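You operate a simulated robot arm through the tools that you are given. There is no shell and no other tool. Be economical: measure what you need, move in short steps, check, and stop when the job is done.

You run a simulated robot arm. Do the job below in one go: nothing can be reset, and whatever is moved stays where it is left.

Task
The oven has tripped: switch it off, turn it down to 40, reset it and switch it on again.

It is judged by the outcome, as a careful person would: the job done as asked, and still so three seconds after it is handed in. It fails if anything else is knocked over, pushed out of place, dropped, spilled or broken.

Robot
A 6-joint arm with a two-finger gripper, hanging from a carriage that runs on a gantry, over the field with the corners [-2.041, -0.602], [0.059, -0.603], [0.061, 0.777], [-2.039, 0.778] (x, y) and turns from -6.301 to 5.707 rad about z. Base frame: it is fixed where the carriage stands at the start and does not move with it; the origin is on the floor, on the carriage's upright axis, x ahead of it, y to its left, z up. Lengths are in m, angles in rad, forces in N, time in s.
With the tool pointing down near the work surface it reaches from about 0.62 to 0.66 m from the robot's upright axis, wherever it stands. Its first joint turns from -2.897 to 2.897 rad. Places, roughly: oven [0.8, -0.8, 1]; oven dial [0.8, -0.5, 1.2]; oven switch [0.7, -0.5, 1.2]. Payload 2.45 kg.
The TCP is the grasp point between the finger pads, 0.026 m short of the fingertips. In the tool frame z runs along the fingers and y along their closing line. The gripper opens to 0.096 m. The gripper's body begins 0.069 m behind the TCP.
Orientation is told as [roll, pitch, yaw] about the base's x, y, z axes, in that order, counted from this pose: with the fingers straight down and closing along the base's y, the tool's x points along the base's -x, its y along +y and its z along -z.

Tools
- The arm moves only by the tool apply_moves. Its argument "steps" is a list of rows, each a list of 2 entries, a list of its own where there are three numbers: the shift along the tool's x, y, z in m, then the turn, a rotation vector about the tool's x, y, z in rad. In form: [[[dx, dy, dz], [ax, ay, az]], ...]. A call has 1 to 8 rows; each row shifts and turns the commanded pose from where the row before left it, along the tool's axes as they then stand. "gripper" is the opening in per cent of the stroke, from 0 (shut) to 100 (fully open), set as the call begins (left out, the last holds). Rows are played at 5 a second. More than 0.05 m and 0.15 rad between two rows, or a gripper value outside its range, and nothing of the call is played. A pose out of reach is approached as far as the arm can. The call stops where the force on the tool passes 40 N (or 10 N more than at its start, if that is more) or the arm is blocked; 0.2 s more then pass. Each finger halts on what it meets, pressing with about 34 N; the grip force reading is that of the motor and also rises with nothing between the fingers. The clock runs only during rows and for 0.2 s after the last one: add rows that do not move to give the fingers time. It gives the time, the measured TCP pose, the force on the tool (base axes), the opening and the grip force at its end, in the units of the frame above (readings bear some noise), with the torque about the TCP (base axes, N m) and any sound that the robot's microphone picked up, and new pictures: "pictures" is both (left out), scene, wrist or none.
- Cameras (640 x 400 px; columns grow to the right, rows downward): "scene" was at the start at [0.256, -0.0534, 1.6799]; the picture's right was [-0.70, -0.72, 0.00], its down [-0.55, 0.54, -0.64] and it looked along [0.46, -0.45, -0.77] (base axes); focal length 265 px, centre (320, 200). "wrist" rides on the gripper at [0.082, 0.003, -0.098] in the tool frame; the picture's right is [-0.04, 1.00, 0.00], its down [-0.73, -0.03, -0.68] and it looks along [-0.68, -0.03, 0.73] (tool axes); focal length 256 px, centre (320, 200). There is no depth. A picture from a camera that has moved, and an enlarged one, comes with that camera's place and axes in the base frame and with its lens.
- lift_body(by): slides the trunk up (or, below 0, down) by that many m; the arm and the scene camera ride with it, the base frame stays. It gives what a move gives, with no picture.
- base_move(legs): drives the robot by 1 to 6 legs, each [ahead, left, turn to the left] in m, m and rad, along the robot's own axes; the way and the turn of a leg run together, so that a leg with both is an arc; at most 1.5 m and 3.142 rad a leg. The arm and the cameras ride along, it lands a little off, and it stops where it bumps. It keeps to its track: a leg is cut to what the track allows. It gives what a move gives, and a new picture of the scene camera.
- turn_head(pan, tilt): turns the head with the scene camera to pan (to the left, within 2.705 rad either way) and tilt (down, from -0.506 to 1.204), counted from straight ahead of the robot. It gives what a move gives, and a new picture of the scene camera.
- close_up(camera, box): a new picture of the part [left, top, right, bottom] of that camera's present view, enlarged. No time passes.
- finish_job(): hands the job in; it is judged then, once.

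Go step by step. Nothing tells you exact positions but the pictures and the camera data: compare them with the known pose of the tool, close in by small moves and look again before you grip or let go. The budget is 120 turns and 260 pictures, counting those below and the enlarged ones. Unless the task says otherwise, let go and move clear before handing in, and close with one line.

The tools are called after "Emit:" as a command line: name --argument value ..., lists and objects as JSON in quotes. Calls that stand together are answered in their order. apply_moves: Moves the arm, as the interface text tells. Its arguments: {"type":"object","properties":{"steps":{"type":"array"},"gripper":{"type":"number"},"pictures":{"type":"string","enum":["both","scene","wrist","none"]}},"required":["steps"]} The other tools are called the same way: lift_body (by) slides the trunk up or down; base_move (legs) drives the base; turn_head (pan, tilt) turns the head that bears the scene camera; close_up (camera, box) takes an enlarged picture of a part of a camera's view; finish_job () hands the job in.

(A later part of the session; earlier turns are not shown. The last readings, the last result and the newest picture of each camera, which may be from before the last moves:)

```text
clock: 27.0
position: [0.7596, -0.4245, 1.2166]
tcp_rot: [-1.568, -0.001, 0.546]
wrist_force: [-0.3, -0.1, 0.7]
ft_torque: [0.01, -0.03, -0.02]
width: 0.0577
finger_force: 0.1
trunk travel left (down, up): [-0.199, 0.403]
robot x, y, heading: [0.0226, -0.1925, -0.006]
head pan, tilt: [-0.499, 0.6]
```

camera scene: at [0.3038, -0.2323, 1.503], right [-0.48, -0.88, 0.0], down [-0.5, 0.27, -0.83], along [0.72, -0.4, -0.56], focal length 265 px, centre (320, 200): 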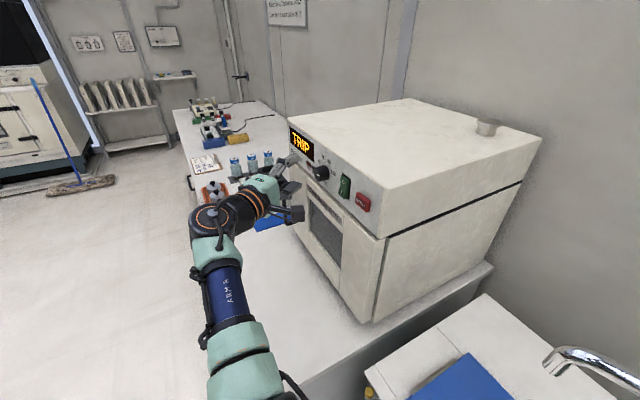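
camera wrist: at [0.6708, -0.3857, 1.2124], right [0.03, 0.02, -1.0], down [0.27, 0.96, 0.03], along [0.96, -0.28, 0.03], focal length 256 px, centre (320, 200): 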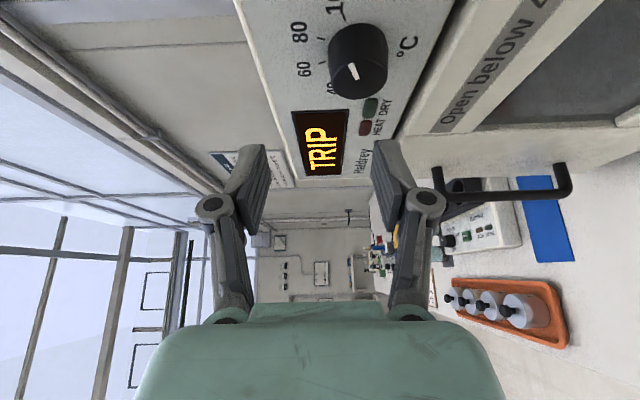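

There is inward freedom of at least 0.04 m. I'll move the carriage forward 0.02 m, then pre-rotate the tool -22.5° about the dial axis direction.

Emit:
base_move --legs '[[0.02, 0, 0]]'

Emit:
apply_moves --steps '[[[0, 0.008, 0], [0.068, 0, 0.1118]], [[0, 0.008, 0], [0.068, 0, 0.1118]], [[0, 0.008, 0], [0.068, 0, 0.1118]]]'

```text
clock: 27.8
position: [0.779, -0.4264, 1.2164]
tcp_rot: [-1.569, -0.002, 0.547]
wrist_force: [0.1, -0.5, -0.2]
ft_torque: [0.03, 0.02, 0.04]
width: 0.0577
finger_force: 0.1
trunk travel left (down, up): [-0.199, 0.403]
robot x, y, heading: [0.0472, -0.1924, -0.001]
head pan, tilt: [-0.499, 0.6]
camera scene: at [0.324, -0.2323, 1.503], right [-0.48, -0.88, 0.0], down [-0.5, 0.27, -0.83], along [0.72, -0.4, -0.56], focal length 265 px, centre (320, 200)
```

scene: 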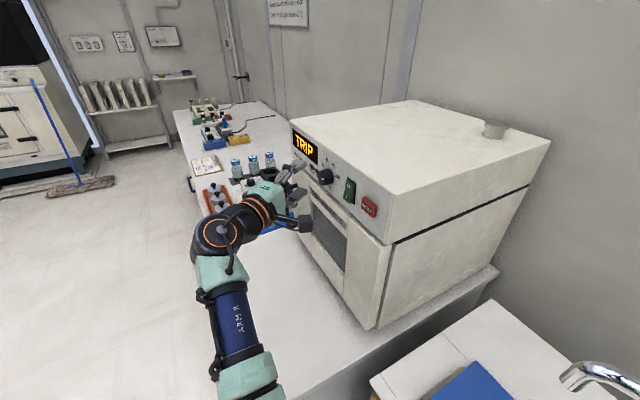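

```text
clock: 28.6
position: [0.7824, -0.4256, 1.1927]
tcp_rot: [-1.783, -0.336, 0.58]
wrist_force: [-0.2, -0.1, -0.5]
ft_torque: [0.01, 0.01, 0.01]
width: 0.0578
finger_force: 0.0
trunk travel left (down, up): [-0.199, 0.403]
robot x, y, heading: [0.0461, -0.1893, -0.0]
head pan, tilt: [-0.499, 0.6]
camera scene: at [0.3239, -0.2323, 1.503], right [-0.48, -0.88, 0.0], down [-0.5, 0.27, -0.83], along [0.72, -0.4, -0.56], focal length 265 px, centre (320, 200)
camera wrist: at [0.672, -0.3846, 1.1428], right [0.42, 0.02, -0.91], down [0.24, 0.96, 0.13], along [0.88, -0.28, 0.39], focal length 256 px, centre (320, 200)
```

scene: 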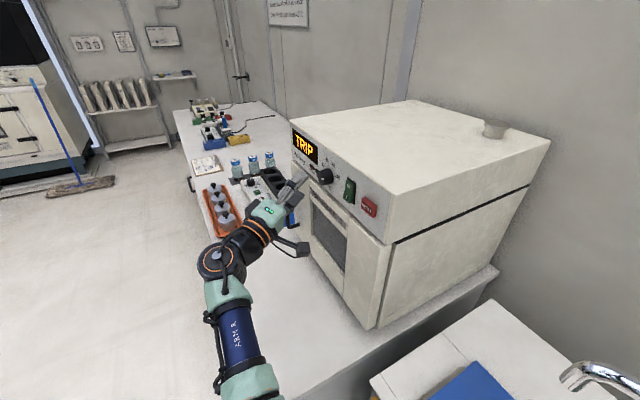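
wrist: 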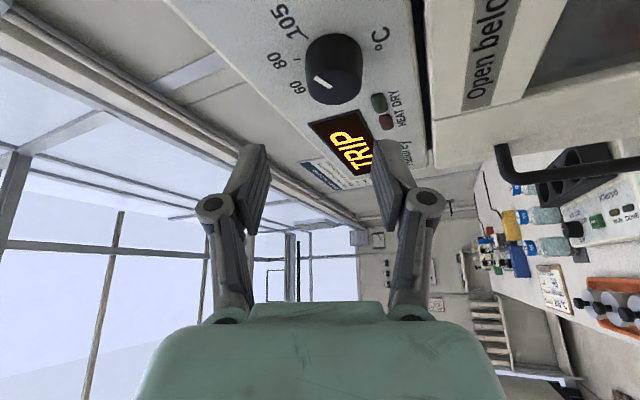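

Pre-rotated. Now align to the dial axis and advance part way, then check.

Emit:
apply_moves --steps '[[[-0.006, 0.0073, 0.0037], [0, 0, 0]], [[0.0052, 0, 0.0085], [0, 0, 0]], [[0.0052, 0, 0.0085], [0, 0, 0]]]'

Emit:
close_up --camera "scene" --box '[280, 120, 380, 220]'

```text
clock: 29.4
position: [0.7917, -0.4452, 1.1874]
tcp_rot: [-1.78, -0.335, 0.583]
wrist_force: [-0.1, 0.1, -0.3]
ft_torque: [0.01, -0.02, 0.01]
width: 0.0577
finger_force: 0.1
trunk travel left (down, up): [-0.199, 0.403]
robot x, y, heading: [0.0452, -0.1912, 0.002]
head pan, tilt: [-0.499, 0.6]
camera scene: at [0.3239, -0.2324, 1.503], right [-0.48, -0.88, 0.0], down [-0.5, 0.27, -0.83], along [0.72, -0.4, -0.56], focal length 265 px, centre (320, 200)
camera wrist: at [0.6812, -0.4048, 1.1387], right [0.41, 0.02, -0.91], down [0.24, 0.96, 0.13], along [0.88, -0.28, 0.39], focal length 256 px, centre (320, 200)
```

scene: 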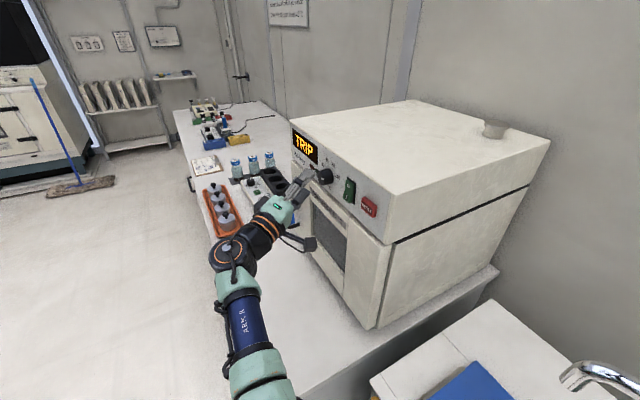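
wrist: 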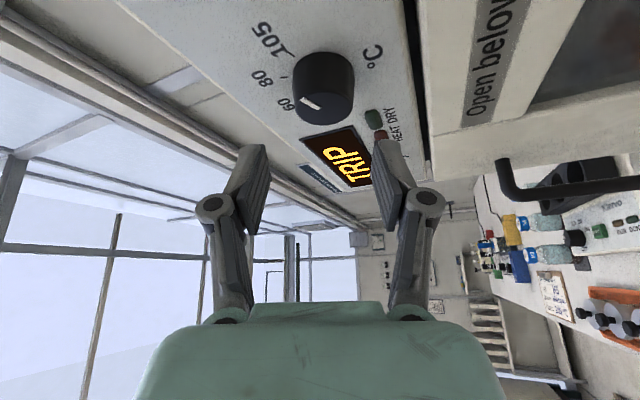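

```text
4.00 times, centred on (330, 170) of scene
camera zoom: at [0.3239, -0.2324, 1.503], right [-0.48, -0.88, 0.0], down [-0.5, 0.27, -0.83], along [0.72, -0.4, -0.56], focal length 1061 px, centre (280, 320)
```

zoom: 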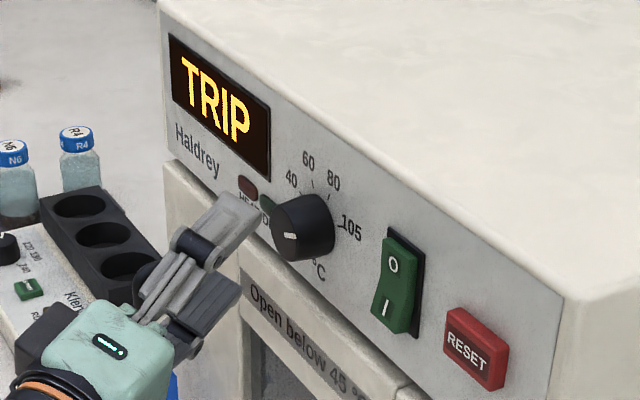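

Well centred between the fingers. Advance to surround the dial.

Emit:
apply_moves --steps '[[[0.0049, 0, 0.0081], [0, 0, 0]], [[0.0049, 0, 0.0081], [0, 0, 0]], [[0.0049, 0, 0.0081], [0, 0, 0]], [[0.0049, 0, 0.0081], [0, 0, 0]]]'

Emit:
close_up --camera "scene" --box '[280, 120, 380, 220]'

```text
clock: 30.4
position: [0.7904, -0.4835, 1.1877]
tcp_rot: [-1.782, -0.334, 0.582]
wrist_force: [0.3, -0.8, -0.9]
ft_torque: [-0.01, 0.0, -0.02]
width: 0.0579
finger_force: 0.0
trunk travel left (down, up): [-0.199, 0.403]
robot x, y, heading: [0.0487, -0.1852, 0.002]
head pan, tilt: [-0.499, 0.6]
camera scene: at [0.3239, -0.2324, 1.503], right [-0.48, -0.88, 0.0], down [-0.5, 0.27, -0.83], along [0.72, -0.4, -0.56], focal length 265 px, centre (320, 200)
camera wrist: at [0.6812, -0.443, 1.1394], right [0.41, 0.02, -0.91], down [0.24, 0.96, 0.13], along [0.88, -0.28, 0.39], focal length 256 px, centre (320, 200)
```

scene: 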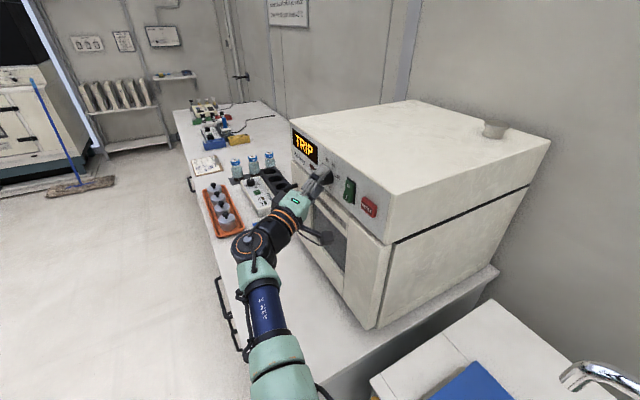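
wrist: 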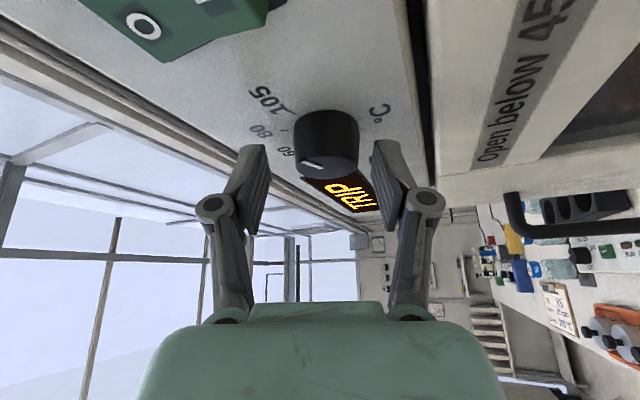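

```text
4.00 times, centred on (330, 170) of scene
camera zoom: at [0.3239, -0.2324, 1.503], right [-0.48, -0.88, 0.0], down [-0.5, 0.27, -0.83], along [0.72, -0.4, -0.56], focal length 1061 px, centre (280, 320)
```

zoom: 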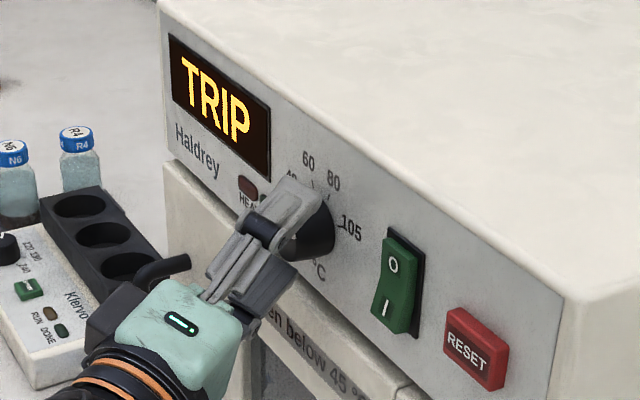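

Fingers flank the dial; I'll shift 4 mm to centre, go 4 mm deeper and close.

Emit:
apply_moves --steps '[[[0.0021, 0.004, 0.0034], [0, 0, 0]]]' --pictures "none"

Emit:
apply_moves --steps '[[[0, 0, 0], [0, 0, 0]], [[0, 0, 0], [0, 0, 0]]]' --gripper 20

```text
clock: 30.8
position: [0.7926, -0.4873, 1.1841]
tcp_rot: [-1.78, -0.335, 0.581]
wrist_force: [0.9, 0.0, -1.0]
ft_torque: [0.02, -0.02, -0.01]
width: 0.0579
finger_force: 0.1
trunk travel left (down, up): [-0.199, 0.403]
robot x, y, heading: [0.0444, -0.1893, -0.001]
head pan, tilt: [-0.499, 0.6]
```

```text
clock: 31.4
position: [0.7923, -0.4871, 1.1845]
tcp_rot: [-1.783, -0.335, 0.581]
wrist_force: [-1.8, 2.0, 3.0]
ft_torque: [0.01, -0.03, -0.07]
width: 0.0357
finger_force: 44.5
trunk travel left (down, up): [-0.199, 0.403]
robot x, y, heading: [0.0441, -0.192, -0.004]
head pan, tilt: [-0.499, 0.6]
camera scene: at [0.3238, -0.2323, 1.503], right [-0.48, -0.88, 0.0], down [-0.5, 0.27, -0.83], along [0.72, -0.4, -0.56], focal length 265 px, centre (320, 200)
camera wrist: at [0.6827, -0.4465, 1.1359], right [0.41, 0.02, -0.91], down [0.24, 0.96, 0.13], along [0.88, -0.28, 0.39], focal length 256 px, centre (320, 200)
```

scene: 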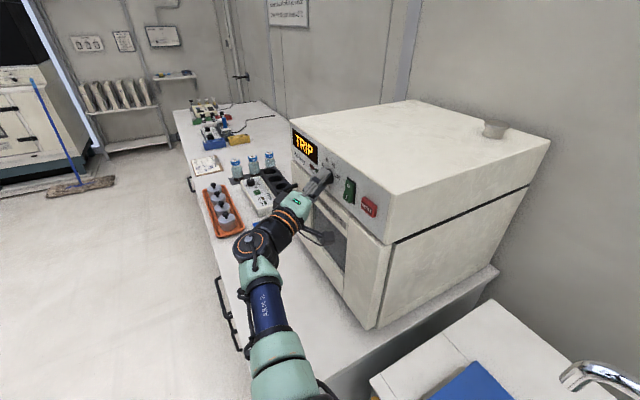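
wrist: 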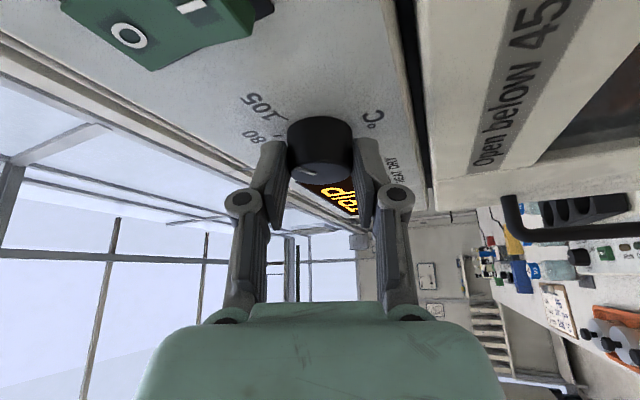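

Gripped (0.0357 m). Turn by +45° about the dial's axis in two halves.

Emit:
apply_moves --steps '[[[0, -0.0012, 0], [-0.068, 0, -0.1118]], [[0, -0.0012, 0], [-0.068, 0, -0.1118]], [[0, -0.0012, 0], [-0.068, 0, -0.1118]]]' --pictures "wrist"

```text
clock: 32.2
position: [0.7916, -0.4855, 1.1895]
tcp_rot: [-1.57, -0.001, 0.547]
wrist_force: [-8.0, 4.9, 11.4]
ft_torque: [0.13, -0.21, -0.82]
width: 0.0354
finger_force: 45.3
trunk travel left (down, up): [-0.199, 0.403]
robot x, y, heading: [0.0465, -0.1917, -0.002]
head pan, tilt: [-0.499, 0.6]
camera wrist: at [0.6714, -0.4464, 1.1865], right [0.04, 0.02, -1.0], down [0.27, 0.96, 0.03], along [0.96, -0.28, 0.03], focal length 256 px, centre (320, 200)
```

wrist: 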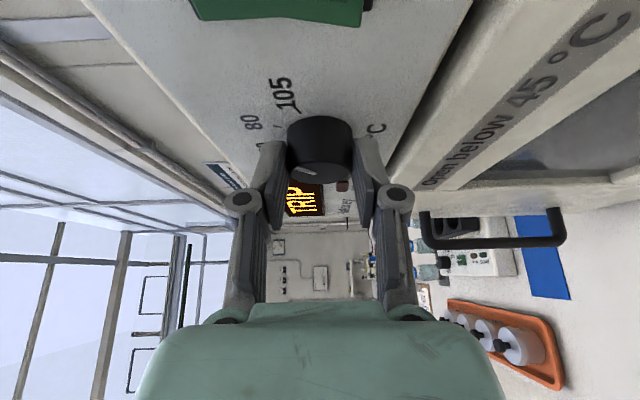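

The mark turned with the gripper. Continue another 22.5°.

Emit:
apply_moves --steps '[[[0.0005, -0.0016, 0], [-0.068, 0, -0.1118]], [[0.0005, -0.0016, 0], [-0.068, 0, -0.1118]], [[0.0, -0.0014, 0], [-0.068, 0, -0.1118]]]' --pictures "wrist"

```text
clock: 33.0
position: [0.7928, -0.4866, 1.1938]
tcp_rot: [-1.358, 0.331, 0.582]
wrist_force: [-4.8, 7.0, 18.9]
ft_torque: [-0.21, -0.18, -0.45]
width: 0.0356
finger_force: 44.8
trunk travel left (down, up): [-0.199, 0.403]
robot x, y, heading: [0.0455, -0.1875, -0.002]
head pan, tilt: [-0.499, 0.6]
camera wrist: at [0.6801, -0.4466, 1.2378], right [-0.35, 0.02, -0.94], down [0.26, 0.96, -0.08], along [0.9, -0.27, -0.34], focal length 256 px, centre (320, 200)
```

wrist: 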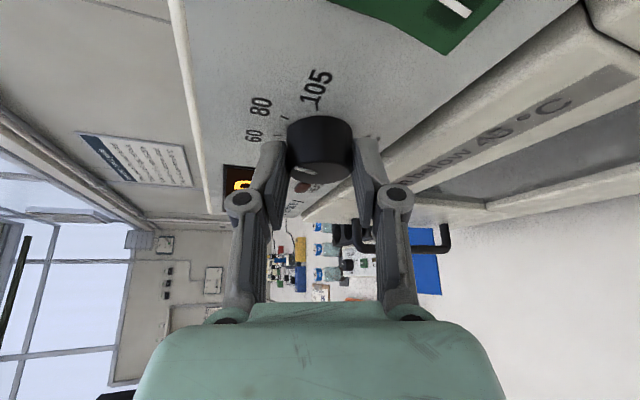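

Turning well (45°). I'll continue another 22.5°, easing upward to cut the side force.

Emit:
apply_moves --steps '[[[0.0005, -0.0026, 0], [-0.068, 0, -0.1118]], [[0.0005, -0.0022, 0], [-0.068, 0, -0.1118]], [[0.0, -0.002, 0], [-0.068, 0, -0.1118]]]' --pictures "wrist"

```text
clock: 33.8
position: [0.7913, -0.4855, 1.1996]
tcp_rot: [-1.145, 0.599, 0.691]
wrist_force: [29.6, -13.9, 0.5]
ft_torque: [0.45, -0.34, 1.08]
width: 0.0351
finger_force: 44.9
out of reach, approached as far as the arm can: row 2, 3
trunk travel left (down, up): [-0.199, 0.403]
robot x, y, heading: [0.0482, -0.1914, -0.001]
head pan, tilt: [-0.499, 0.6]
stopped in row 3: the force on the tool passed its limit at 78 N (the readings are from after the stop); the commanded pose is now the measured one
camera wrist: at [0.6981, -0.4467, 1.2784], right [-0.63, 0.01, -0.77], down [0.22, 0.96, -0.16], along [0.74, -0.27, -0.61], focal length 256 px, centre (320, 200)
```

wrist: 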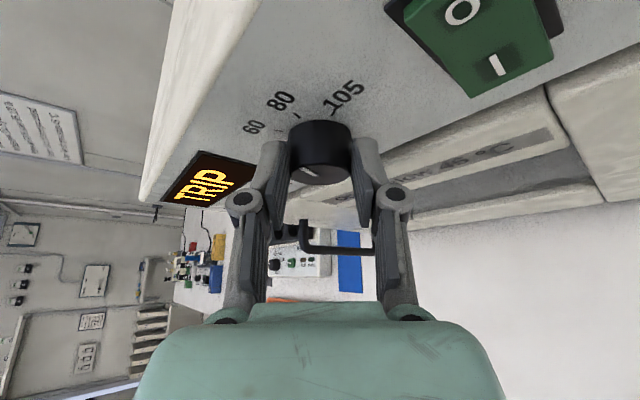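

Reach ran out at about 66°. Open, back off, and look at the pointer.

Emit:
apply_moves --steps '[[[0, 0, 0], [0, 0, 0]], [[0, 0, 0], [0, 0, 0]]]' --gripper 60 --pictures "none"

Emit:
apply_moves --steps '[[[-0.0078, 0, -0.0128], [0, 0, 0]], [[-0.0078, 0, -0.0128], [0, 0, 0]], [[-0.0078, 0, -0.0128], [0, 0, 0]]]'

Emit:
close_up --camera "scene" --box '[290, 140, 370, 220]'

Emit:
close_up --camera "wrist" --box '[220, 20, 420, 170]'

```text
clock: 34.4
position: [0.7855, -0.4838, 1.1965]
tcp_rot: [-1.136, 0.605, 0.691]
wrist_force: [-0.3, 0.5, 0.1]
ft_torque: [0.03, -0.02, -0.01]
width: 0.0579
finger_force: 0.0
trunk travel left (down, up): [-0.199, 0.403]
robot x, y, heading: [0.0446, -0.1913, -0.001]
head pan, tilt: [-0.499, 0.6]
```

```text
clock: 35.2
position: [0.7857, -0.438, 1.1955]
tcp_rot: [-1.136, 0.604, 0.692]
wrist_force: [0.4, 0.1, -0.4]
ft_torque: [-0.02, -0.02, 0.01]
width: 0.0574
finger_force: 0.0
trunk travel left (down, up): [-0.199, 0.403]
robot x, y, heading: [0.0456, -0.1926, -0.003]
head pan, tilt: [-0.499, 0.6]
camera scene: at [0.3248, -0.2327, 1.503], right [-0.48, -0.88, 0.0], down [-0.5, 0.27, -0.83], along [0.72, -0.4, -0.56], focal length 265 px, centre (320, 200)
camera wrist: at [0.6937, -0.3993, 1.2751], right [-0.64, 0.02, -0.77], down [0.22, 0.96, -0.16], along [0.74, -0.27, -0.62], focal length 256 px, centre (320, 200)
```

scene: 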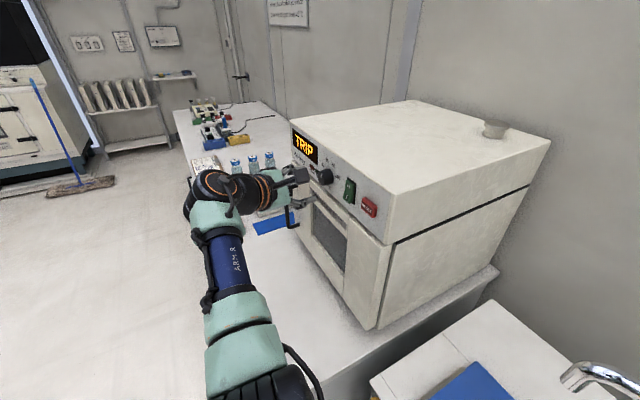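
wrist: 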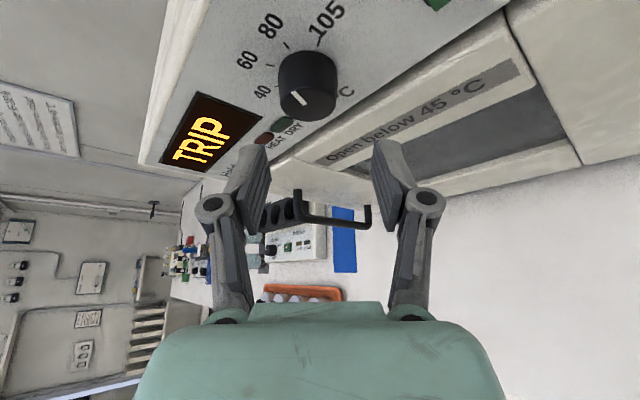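

```text
5.00 times, centred on (330, 180) of scene
camera zoom: at [0.3248, -0.2327, 1.503], right [-0.48, -0.88, 0.0], down [-0.5, 0.27, -0.83], along [0.72, -0.4, -0.56], focal length 1326 px, centre (270, 300)
```

zoom: 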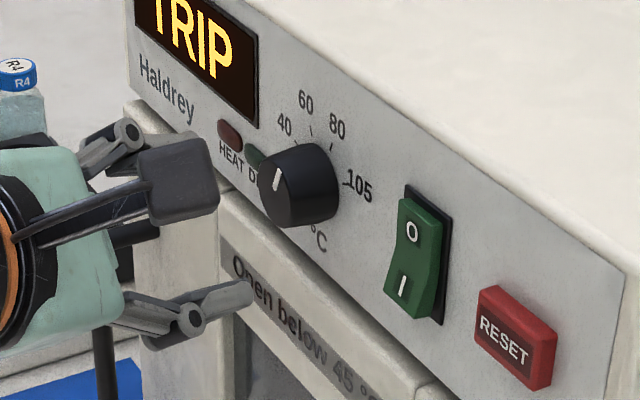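

```text
2.67 times, centred on (320, 95) of wrist
camera zoom: at [0.6937, -0.3993, 1.2751], right [-0.64, 0.02, -0.77], down [0.22, 0.96, -0.16], along [0.74, -0.27, -0.62], focal length 683 px, centre (320, 480)
```

zoom: 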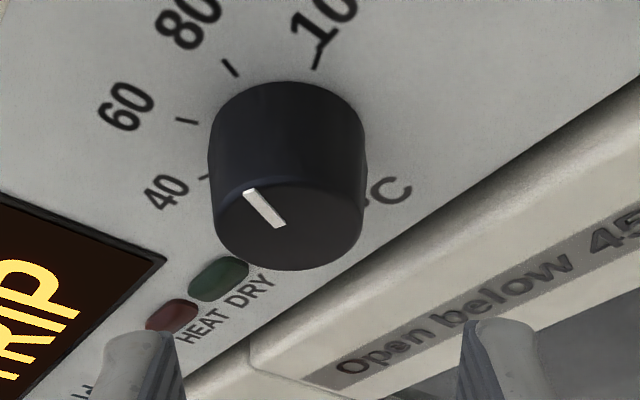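

The pointer now sits at about 80 (+21°), so 90° is left. I'll rotate the tool back to -30° for a new grip, and nudge the carriage forward.

Emit:
base_move --legs '[[0.01, 0, 0]]'

Emit:
apply_moves --steps '[[[0, 0.0012, 0], [0.0721, 0, 0.1187]], [[0, 0.0012, 0], [0.0721, 0, 0.1187]], [[0, 0.0012, 0], [0.0721, 0, 0.1187]], [[0, 0.0012, 0], [0.0721, 0, 0.1187]], [[0, 0.0012, 0], [0.0721, 0, 0.1187]]]' --pictures "none"

Emit:
apply_moves --steps '[[[0, 0.0012, 0], [0.0721, 0, 0.1187]], [[0, 0.0012, 0], [0.0721, 0, 0.1187]], [[0, 0.0012, 0], [0.0721, 0, 0.1187]], [[0, 0.0012, 0], [0.0721, 0, 0.1187]]]'

```text
clock: 35.9
position: [0.7955, -0.4385, 1.1976]
tcp_rot: [-1.135, 0.603, 0.692]
wrist_force: [-0.6, -0.1, -0.1]
ft_torque: [-0.02, -0.03, 0.05]
width: 0.0577
finger_force: 0.1
trunk travel left (down, up): [-0.199, 0.403]
robot x, y, heading: [0.0537, -0.1902, 0.001]
head pan, tilt: [-0.499, 0.6]
camera scene: at [0.3348, -0.2327, 1.503], right [-0.48, -0.88, 0.0], down [-0.5, 0.27, -0.83], along [0.72, -0.4, -0.56], focal length 265 px, centre (320, 200)
```

scene: 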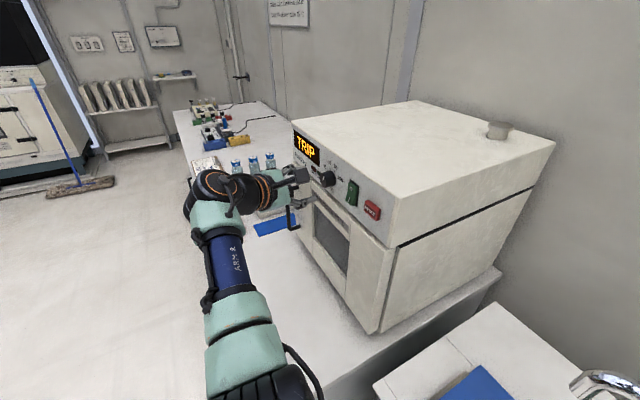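

```text
clock: 37.1
position: [0.7937, -0.4387, 1.191]
tcp_rot: [-1.551, 0.026, 0.552]
wrist_force: [0.6, 0.5, 1.2]
ft_torque: [-0.02, 0.03, -0.01]
width: 0.0575
finger_force: 0.0
trunk travel left (down, up): [-0.199, 0.403]
robot x, y, heading: [0.0534, -0.1918, -0.004]
head pan, tilt: [-0.499, 0.6]
```

```text
clock: 38.1
position: [0.7952, -0.4389, 1.1858]
tcp_rot: [-1.86, -0.44, 0.618]
wrist_force: [-0.6, 0.3, 0.1]
ft_torque: [0.02, -0.01, -0.01]
width: 0.0578
finger_force: 0.1
trunk travel left (down, up): [-0.199, 0.403]
robot x, y, heading: [0.0592, -0.1876, -0.004]
head pan, tilt: [-0.499, 0.6]
camera scene: at [0.3348, -0.2327, 1.503], right [-0.48, -0.88, 0.0], down [-0.5, 0.27, -0.83], along [0.72, -0.4, -0.56], focal length 265 px, centre (320, 200)
camera wrist: at [0.6911, -0.399, 1.1242], right [0.53, 0.02, -0.85], down [0.22, 0.96, 0.16], along [0.82, -0.27, 0.5], focal length 256 px, centre (320, 200)
```

scene: 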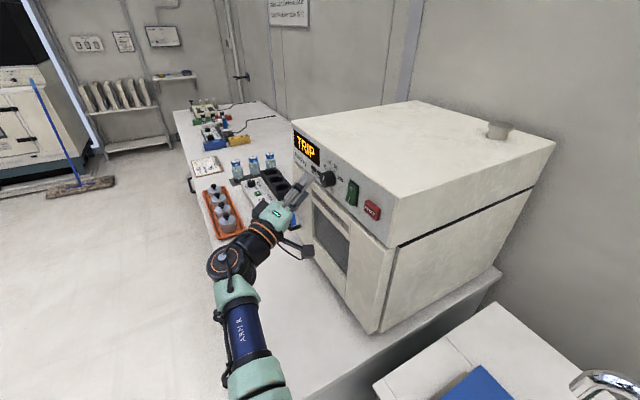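
wrist: 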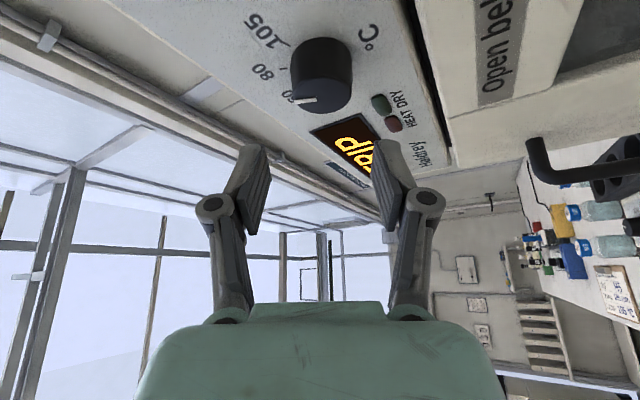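

At -30°, nearly aligned. Advance over the dial and grip.

Emit:
apply_moves --steps '[[[0.0076, -0.0006, 0.0066], [0, 0, 0]], [[0.005, 0, 0.0082], [0, 0, 0]], [[0.005, 0, 0.0082], [0, 0, 0]], [[0.005, 0, 0.0082], [0, 0, 0]], [[0.005, 0, 0.0082], [0, 0, 0]]]' --pictures "wrist"

Emit:
apply_moves --steps '[[[0, 0, 0], [0, 0, 0]], [[0, 0, 0], [0, 0, 0]]]' --gripper 0 --pictures "wrist"

```text
clock: 39.3
position: [0.7913, -0.486, 1.1864]
tcp_rot: [-1.859, -0.439, 0.617]
wrist_force: [0.5, 1.2, 0.3]
ft_torque: [-0.01, 0.01, -0.01]
width: 0.0575
finger_force: 0.1
trunk travel left (down, up): [-0.199, 0.403]
robot x, y, heading: [0.0585, -0.1869, -0.003]
head pan, tilt: [-0.499, 0.6]
camera wrist: at [0.6884, -0.4473, 1.1232], right [0.53, 0.03, -0.85], down [0.22, 0.96, 0.16], along [0.82, -0.27, 0.5], focal length 256 px, centre (320, 200)
```

wrist: 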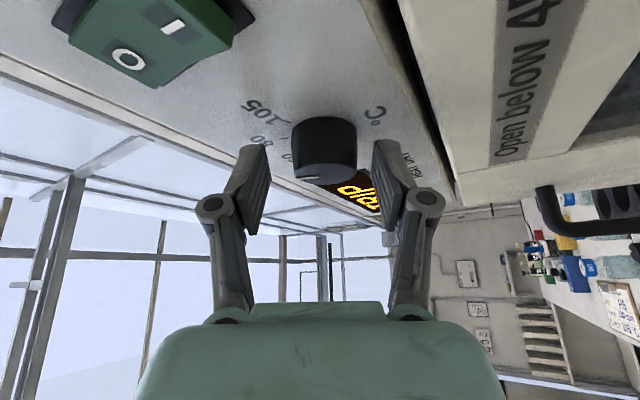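

```text
clock: 39.9
position: [0.7915, -0.4869, 1.1821]
tcp_rot: [-1.853, -0.438, 0.615]
wrist_force: [10.4, -2.9, -15.5]
ft_torque: [0.15, 0.26, 0.43]
width: 0.0353
finger_force: 45.2
trunk travel left (down, up): [-0.199, 0.403]
robot x, y, heading: [0.0577, -0.1929, 0.001]
head pan, tilt: [-0.499, 0.6]
camera wrist: at [0.6886, -0.4468, 1.1209], right [0.52, 0.03, -0.85], down [0.22, 0.96, 0.17], along [0.82, -0.27, 0.5], focal length 256 px, centre (320, 200)
```

wrist: 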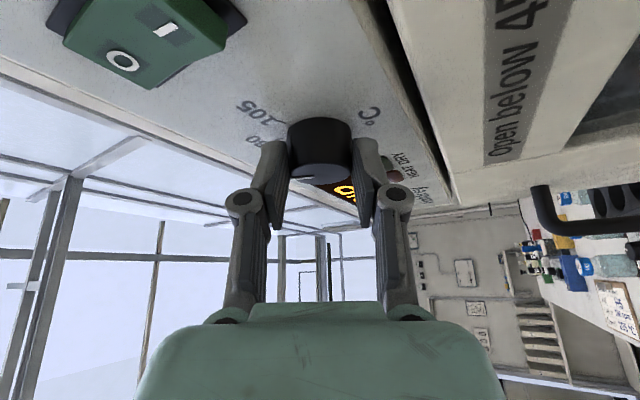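

Relieve the 4 mm side offset, then turn +30°, checking.

Emit:
apply_moves --steps '[[[0, 0.004, 0], [0, 0, 0]], [[0, -0.0013, 0], [-0.068, 0, -0.1118]], [[0, -0.0013, 0], [-0.068, 0, -0.1118]], [[0, -0.0013, 0], [-0.068, 0, -0.1118]], [[0, -0.0013, 0], [-0.068, 0, -0.1118]]]' --pictures "wrist"

```text
clock: 41.1
position: [0.7906, -0.4869, 1.1897]
tcp_rot: [-1.57, -0.001, 0.552]
wrist_force: [-18.5, 10.1, 14.5]
ft_torque: [0.1, -0.2, -1.05]
width: 0.0352
finger_force: 45.0
trunk travel left (down, up): [-0.199, 0.403]
robot x, y, heading: [0.0543, -0.1918, -0.005]
head pan, tilt: [-0.499, 0.6]
camera wrist: at [0.6697, -0.4467, 1.1867], right [0.03, 0.02, -1.0], down [0.27, 0.96, 0.03], along [0.96, -0.27, 0.03], focal length 256 px, centre (320, 200)
```

wrist: 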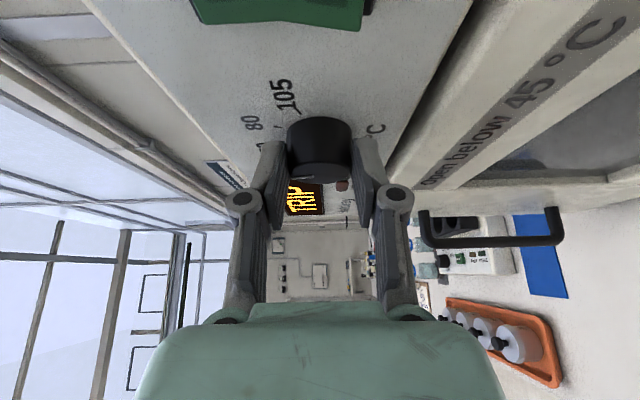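

Continue turning with small relief shifts.

Emit:
apply_moves --steps '[[[0.002, -0.0025, -0.001], [-0.068, 0, -0.1118]], [[0.0005, -0.0017, 0], [-0.068, 0, -0.1118]], [[0.0005, -0.0017, 0], [-0.068, 0, -0.1118]], [[0, -0.0015, 0], [-0.068, 0, -0.1118]]]' --pictures "wrist"

```text
clock: 42.1
position: [0.7924, -0.4866, 1.1969]
tcp_rot: [-1.275, 0.442, 0.624]
wrist_force: [2.2, 9.3, 15.6]
ft_torque: [-0.01, -0.23, 0.34]
width: 0.0353
finger_force: 44.8
trunk travel left (down, up): [-0.199, 0.403]
robot x, y, heading: [0.0568, -0.1904, -0.001]
head pan, tilt: [-0.499, 0.6]
camera wrist: at [0.6861, -0.4472, 1.2547], right [-0.47, 0.02, -0.88], down [0.24, 0.96, -0.11], along [0.85, -0.27, -0.46], focal length 256 px, centre (320, 200)
```

wrist: 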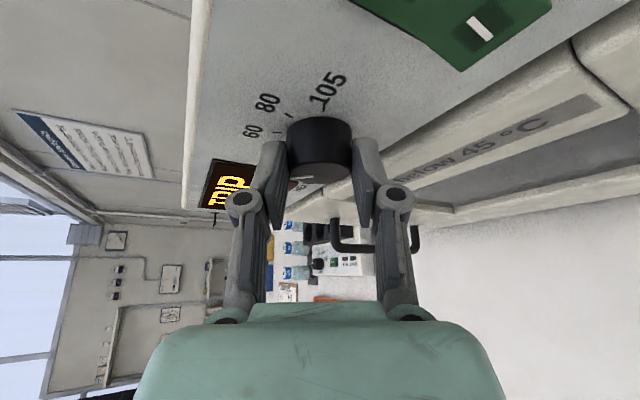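

Turned about 60°. Release, back off, and read the pointer.

Emit:
apply_moves --steps '[[[0, 0, 0], [0, 0, 0]], [[0, 0, 0], [0, 0, 0]]]' --gripper 60 --pictures "none"

Emit:
apply_moves --steps '[[[-0.0078, 0, -0.0128], [0, 0, 0]], [[-0.0078, 0, -0.0128], [0, 0, 0]], [[-0.0078, 0, -0.0128], [0, 0, 0]]]' --pictures "none"

Emit:
close_up --camera "scene" --box '[300, 150, 364, 214]'

Emit:
close_up --camera "wrist" --box '[220, 20, 420, 170]'

```text
clock: 42.7
position: [0.7902, -0.4883, 1.1944]
tcp_rot: [-1.274, 0.443, 0.621]
wrist_force: [-0.3, 0.7, -0.6]
ft_torque: [-0.01, -0.01, -0.03]
width: 0.0575
finger_force: 0.0
trunk travel left (down, up): [-0.199, 0.403]
robot x, y, heading: [0.059, -0.1909, -0.003]
head pan, tilt: [-0.499, 0.6]
```

```text
clock: 43.5
position: [0.7898, -0.4433, 1.1958]
tcp_rot: [-1.277, 0.442, 0.62]
wrist_force: [0.4, -0.3, -0.2]
ft_torque: [0.02, 0.0, -0.01]
width: 0.0577
finger_force: 0.0
trunk travel left (down, up): [-0.199, 0.403]
robot x, y, heading: [0.0571, -0.1899, -0.004]
head pan, tilt: [-0.499, 0.6]
```

```text
6.25 times, centred on (332, 182) of scene
camera zoom: at [0.3348, -0.2327, 1.503], right [-0.48, -0.88, 0.0], down [-0.5, 0.27, -0.83], along [0.72, -0.4, -0.56], focal length 1658 px, centre (245, 312)
```

zoom: 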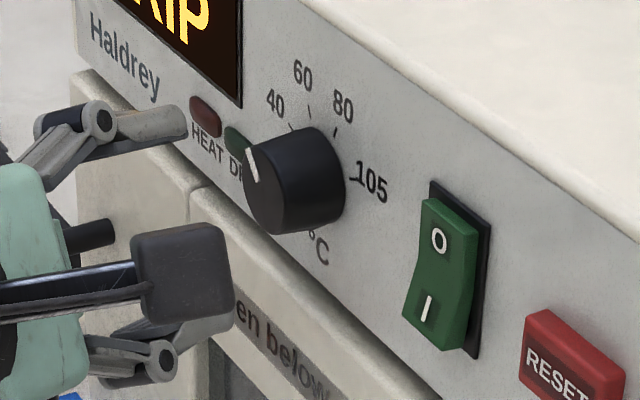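

```text
2.67 times, centred on (320, 95) of wrist
camera zoom: at [0.6837, -0.4037, 1.2534], right [-0.47, 0.02, -0.88], down [0.25, 0.96, -0.11], along [0.85, -0.27, -0.46], focal length 683 px, centre (320, 480)
```

zoom: 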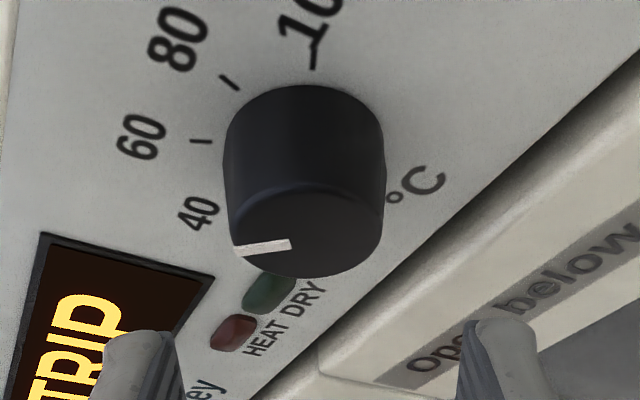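

The pointer is at about -38°, i.e. 60° turned with no slip; ~29° remain to 40 (-67°). Rotate back to -14° for the last grip.

Emit:
apply_moves --steps '[[[0, 0.0012, 0], [0.0664, 0, 0.1093]], [[0, 0.0012, 0], [0.0664, 0, 0.1093]], [[0, 0.0012, 0], [0.0664, 0, 0.1093]], [[0, 0.0012, 0], [0.0664, 0, 0.1093]], [[0, 0.0012, 0], [0.0664, 0, 0.1093]], [[0, 0.0012, 0], [0.0664, 0, 0.1093]]]' --pictures "wrist"

Emit:
close_up --camera "wrist" --box '[220, 20, 420, 170]'

Emit:
close_up --camera "scene" --box '[300, 150, 364, 214]'

```text
clock: 44.9
position: [0.7883, -0.4426, 1.1884]
tcp_rot: [-1.696, -0.207, 0.564]
wrist_force: [0.1, 0.6, 0.2]
ft_torque: [0.01, 0.01, -0.01]
width: 0.0575
finger_force: 0.0
trunk travel left (down, up): [-0.199, 0.403]
robot x, y, heading: [0.0539, -0.1884, -0.009]
head pan, tilt: [-0.499, 0.6]
camera wrist: at [0.6719, -0.4033, 1.1562], right [0.27, 0.02, -0.96], down [0.25, 0.96, 0.1], along [0.93, -0.27, 0.26], focal length 256 px, centre (320, 200)
```

wrist: 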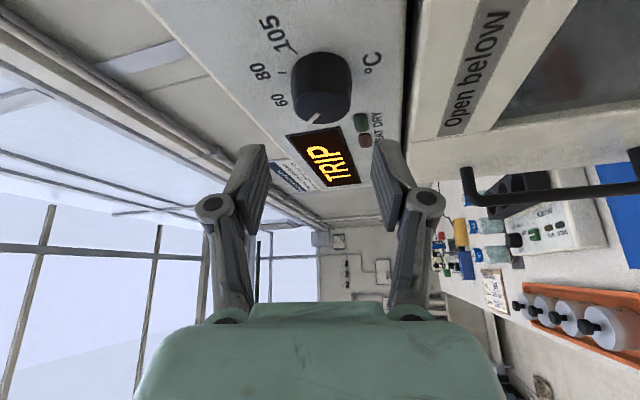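

```text
2.67 times, centred on (320, 95) of wrist
camera zoom: at [0.6719, -0.4033, 1.1562], right [0.27, 0.02, -0.96], down [0.25, 0.96, 0.1], along [0.93, -0.27, 0.26], focal length 683 px, centre (320, 480)
```

zoom: 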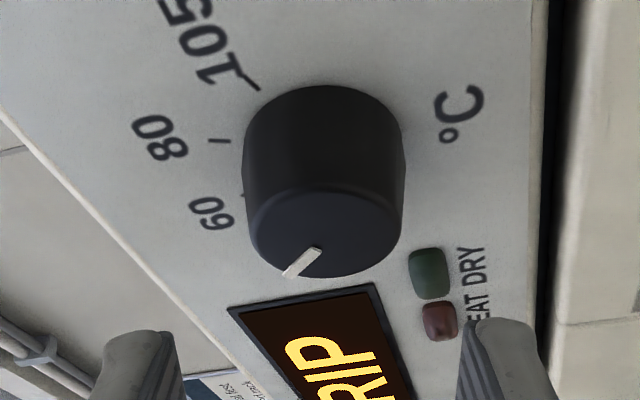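

```text
6.25 times, centred on (332, 182) of scene
camera zoom: at [0.3348, -0.2327, 1.503], right [-0.48, -0.88, 0.0], down [-0.5, 0.27, -0.83], along [0.72, -0.4, -0.56], focal length 1658 px, centre (245, 312)
```

zoom: 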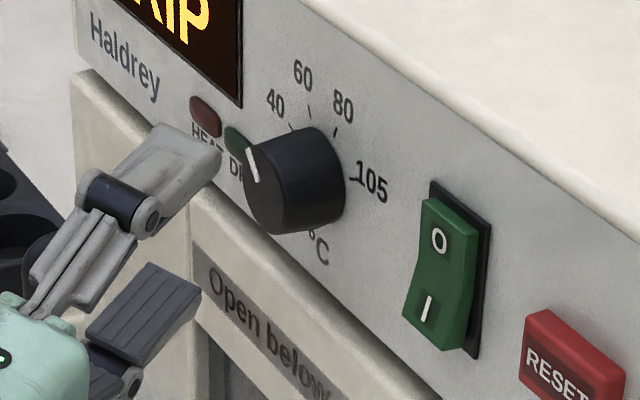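

Consistent reading of ≈-38°. Advance and grip for the last ~29°.

Emit:
apply_moves --steps '[[[0.0033, 0.0022, 0.0084], [0, 0, 0]], [[0.0046, 0, 0.0076], [0, 0, 0]], [[0.0046, 0, 0.0076], [0, 0, 0]], [[0.0046, 0, 0.0076], [0, 0, 0]], [[0.0046, 0, 0.0076], [0, 0, 0]]]' --pictures "none"

Emit:
apply_moves --steps '[[[0, 0, 0], [0, 0, 0]], [[0, 0, 0], [0, 0, 0]]]' --gripper 0 --pictures "wrist"

```text
clock: 46.1
position: [0.791, -0.4872, 1.1858]
tcp_rot: [-1.694, -0.205, 0.565]
wrist_force: [-0.5, 0.6, 1.1]
ft_torque: [0.02, 0.02, 0.02]
width: 0.0577
finger_force: 0.1
trunk travel left (down, up): [-0.199, 0.403]
robot x, y, heading: [0.0557, -0.1908, 0.0]
head pan, tilt: [-0.499, 0.6]
```

```text
clock: 46.7
position: [0.7906, -0.487, 1.1859]
tcp_rot: [-1.693, -0.208, 0.564]
wrist_force: [-2.8, 1.0, 3.6]
ft_torque: [0.13, -0.06, -0.01]
width: 0.0354
finger_force: 44.4
trunk travel left (down, up): [-0.199, 0.403]
robot x, y, heading: [0.0552, -0.191, -0.001]
head pan, tilt: [-0.499, 0.6]
camera wrist: at [0.6748, -0.4477, 1.1549], right [0.27, 0.03, -0.96], down [0.25, 0.96, 0.1], along [0.93, -0.27, 0.26], focal length 256 px, centre (320, 200)
```

wrist: 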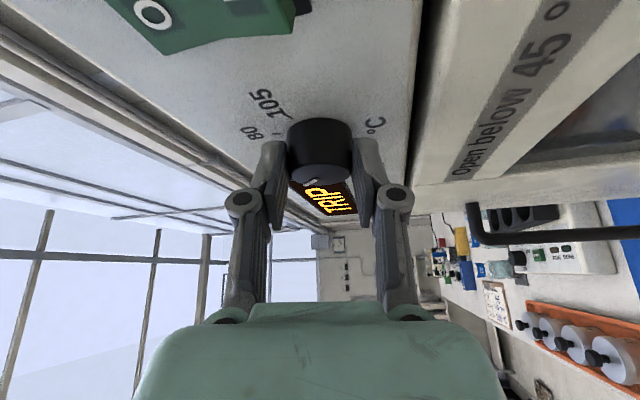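

Clean grip. Turn +28.5°.

Emit:
apply_moves --steps '[[[0.0003, -0.0016, 0], [-0.0646, 0, -0.1062]], [[0.0003, -0.0016, 0], [-0.0646, 0, -0.1062]], [[0.0003, -0.0016, 0], [-0.0646, 0, -0.1062]], [[0.0003, -0.0016, 0], [-0.0646, 0, -0.1062]]]' --pictures "none"

Emit:
apply_moves --steps '[[[0, 0, 0], [0, 0, 0]], [[0, 0, 0], [0, 0, 0]]]' --gripper 60 --pictures "none"

Emit:
apply_moves --steps '[[[-0.0078, 0, -0.0128], [0, 0, 0]], [[-0.0078, 0, -0.0128], [0, 0, 0]], [[-0.0078, 0, -0.0128], [0, 0, 0]]]' --pictures "none"

Emit:
close_up --camera "scene" --box '[300, 150, 364, 214]'

Emit:
close_up --camera "wrist" --box '[220, 20, 420, 170]'

```text
clock: 47.7
position: [0.7918, -0.4875, 1.1929]
tcp_rot: [-1.433, 0.217, 0.569]
wrist_force: [10.6, 0.1, 0.8]
ft_torque: [0.09, -0.86, -0.2]
width: 0.0354
finger_force: 45.0
trunk travel left (down, up): [-0.199, 0.403]
robot x, y, heading: [0.0585, -0.1888, -0.0]
head pan, tilt: [-0.499, 0.6]
```

```text
clock: 48.3
position: [0.7894, -0.4881, 1.1929]
tcp_rot: [-1.433, 0.218, 0.567]
wrist_force: [0.7, 0.4, -0.5]
ft_torque: [0.02, -0.01, -0.01]
width: 0.0576
finger_force: 0.0
trunk travel left (down, up): [-0.199, 0.403]
robot x, y, heading: [0.0579, -0.1902, -0.002]
head pan, tilt: [-0.499, 0.6]
```

```text
clock: 49.1
position: [0.7903, -0.4434, 1.1926]
tcp_rot: [-1.434, 0.218, 0.569]
wrist_force: [-0.9, -1.2, 1.0]
ft_torque: [-0.04, -0.02, -0.02]
width: 0.0574
finger_force: 0.1
trunk travel left (down, up): [-0.199, 0.403]
robot x, y, heading: [0.0571, -0.1903, 0.001]
head pan, tilt: [-0.499, 0.6]
```

```text
6.25 times, centred on (332, 182) of scene
camera zoom: at [0.3348, -0.2327, 1.503], right [-0.48, -0.88, 0.0], down [-0.5, 0.27, -0.83], along [0.72, -0.4, -0.56], focal length 1658 px, centre (245, 312)
```

zoom: 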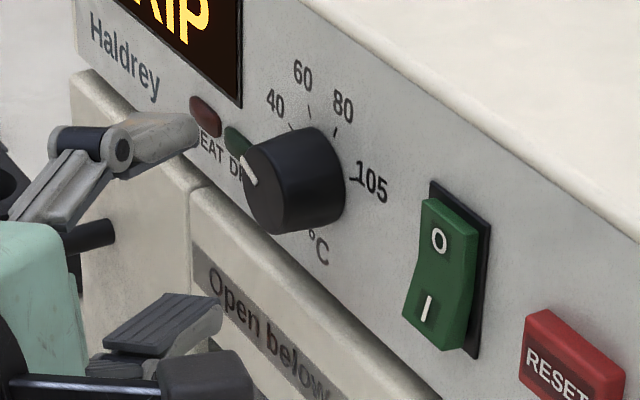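

```text
2.67 times, centred on (320, 95) of wrist
camera zoom: at [0.6713, -0.4035, 1.2202], right [-0.22, 0.02, -0.98], down [0.27, 0.96, -0.04], along [0.94, -0.27, -0.22], focal length 683 px, centre (320, 480)
```

zoom: 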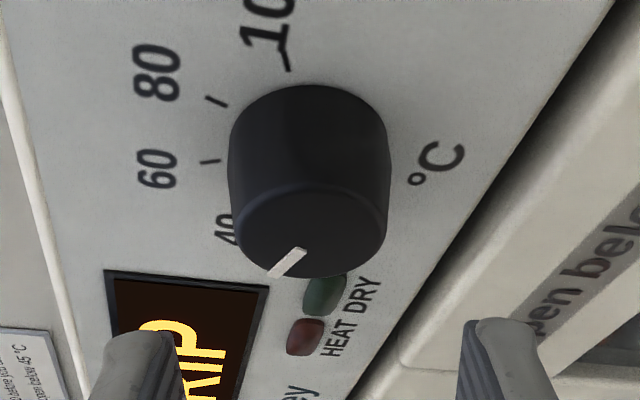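

The mark's tip is now the mirror image of its start position (tip x 0.817 vs 0.785 about 0.801, same height), so it stands at 40. Next: level the tool, shut the fingers, back off and drive the carriage to the reset button.

Emit:
apply_moves --steps '[[[-0.0104, 0, -0.017], [0, 0, 0]], [[0, 0, 0], [0.0657, 0, 0.108]], [[0, 0, 0], [0.0657, 0, 0.108]], [[0, 0, 0], [0, 0, 0]], [[0, 0, 0], [0, 0, 0]]]' --gripper 0 --pictures "none"

Emit:
base_move --legs '[[-0.159, 0, 0]]'

Emit:
apply_moves --steps '[[[0, 0, 0], [0, 0, 0]]]' --pictures "wrist"

Emit:
close_up --camera "scene" --box '[250, 100, 370, 210]'

```text
clock: 50.3
position: [0.7895, -0.4232, 1.1919]
tcp_rot: [-1.567, 0.001, 0.553]
wrist_force: [0.3, 0.0, 0.2]
ft_torque: [0.0, -0.02, -0.01]
width: 0.0002
finger_force: 28.6
trunk travel left (down, up): [-0.199, 0.403]
robot x, y, heading: [0.0538, -0.1887, -0.002]
head pan, tilt: [-0.499, 0.6]
```

```text
clock: 51.8
position: [0.6301, -0.4234, 1.1926]
tcp_rot: [-1.565, 0.002, 0.552]
wrist_force: [0.1, -0.4, 0.3]
ft_torque: [0.03, -0.03, -0.01]
width: 0.0002
finger_force: 28.6
trunk travel left (down, up): [-0.199, 0.403]
robot x, y, heading: [-0.1017, -0.1904, 0.002]
head pan, tilt: [-0.499, 0.6]
camera scene: at [0.176, -0.2325, 1.5029], right [-0.48, -0.88, 0.0], down [-0.5, 0.27, -0.82], along [0.72, -0.4, -0.57], focal length 265 px, centre (320, 200)
```

scene: 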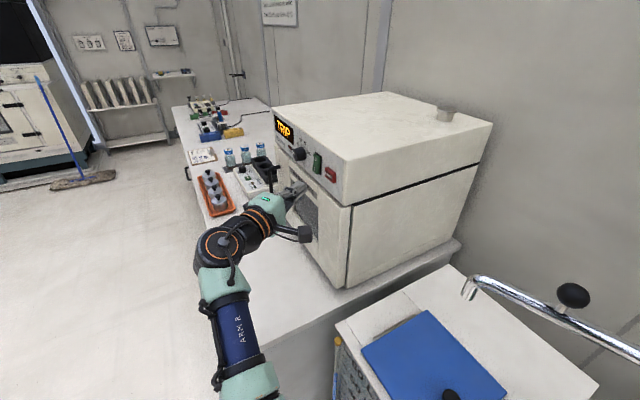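

```text
clock: 52.1
position: [0.6311, -0.4232, 1.1935]
tcp_rot: [-1.565, 0.001, 0.552]
wrist_force: [0.7, -0.6, 0.3]
ft_torque: [0.01, 0.01, 0.01]
width: 0.0
finger_force: 28.3
trunk travel left (down, up): [-0.199, 0.403]
robot x, y, heading: [-0.1017, -0.1912, 0.0]
head pan, tilt: [-0.499, 0.6]
camera wrist: at [0.5097, -0.3836, 1.1897], right [0.03, 0.02, -1.0], down [0.27, 0.96, 0.03], along [0.96, -0.27, 0.02], focal length 256 px, centre (320, 200)
```

wrist: 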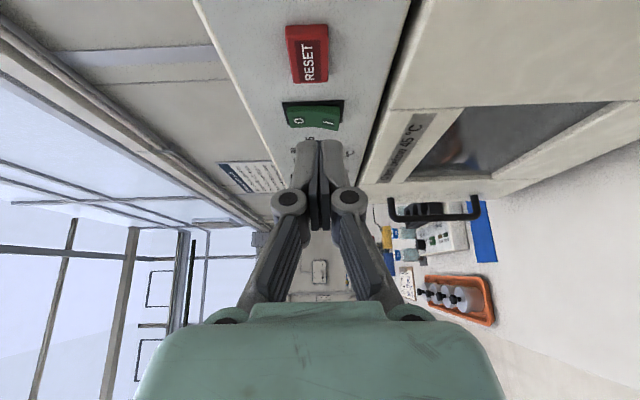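

```text
3.64 times, centred on (310, 155) of scene
camera zoom: at [0.1761, -0.2325, 1.503], right [-0.48, -0.88, 0.0], down [-0.5, 0.27, -0.83], along [0.72, -0.4, -0.56], focal length 964 px, centre (356, 364)
```

zoom: 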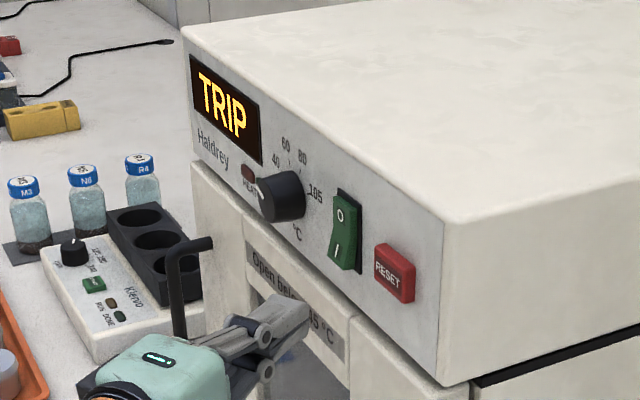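

Lined up with the reset button. Advance in front of it at z≈1.203.

Emit:
apply_moves --steps '[[[0.0062, -0.003, 0.0102], [0, 0, 0]], [[0.0062, -0.003, 0.0102], [0, 0, 0]], [[0.0062, -0.003, 0.0102], [0, 0, 0]]]'

Emit:
close_up --camera "scene" --box '[280, 130, 360, 200]'

```text
clock: 53.0
position: [0.6321, -0.4601, 1.2013]
tcp_rot: [-1.565, 0.002, 0.551]
wrist_force: [-0.3, -0.3, -0.2]
ft_torque: [0.01, 0.0, 0.02]
width: 0.0001
finger_force: 28.2
trunk travel left (down, up): [-0.199, 0.403]
robot x, y, heading: [-0.1013, -0.1883, -0.002]
head pan, tilt: [-0.499, 0.6]
camera scene: at [0.1761, -0.2326, 1.503], right [-0.48, -0.88, 0.0], down [-0.5, 0.27, -0.83], along [0.72, -0.4, -0.56], focal length 265 px, centre (320, 200)
camera wrist: at [0.5105, -0.4201, 1.1988], right [0.03, 0.02, -1.0], down [0.27, 0.96, 0.03], along [0.96, -0.27, 0.02], focal length 256 px, centre (320, 200)
```

scene: 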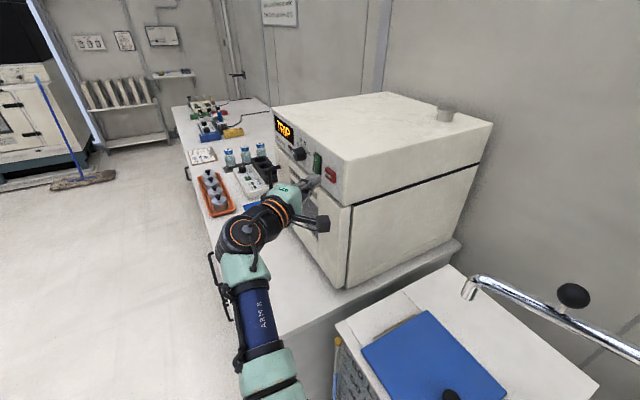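
wrist: 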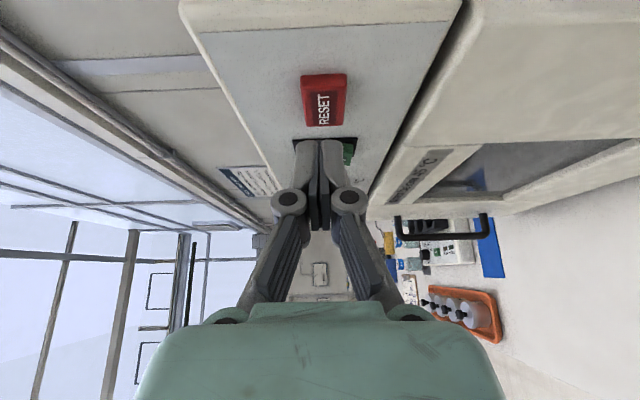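

```text
5.71 times, centred on (320, 165) of scene
camera zoom: at [0.1761, -0.2326, 1.503], right [-0.48, -0.88, 0.0], down [-0.5, 0.27, -0.83], along [0.72, -0.4, -0.56], focal length 1515 px, centre (320, 400)
```

zoom: 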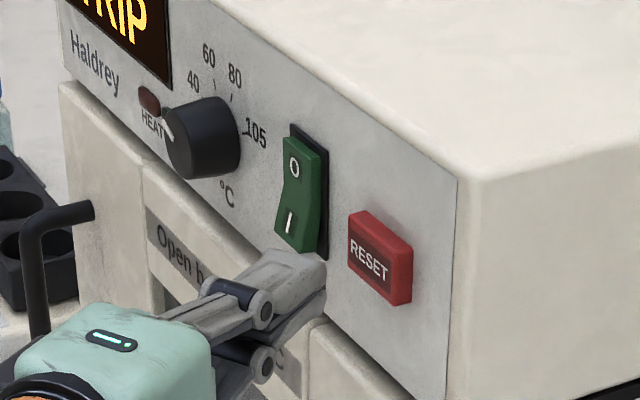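

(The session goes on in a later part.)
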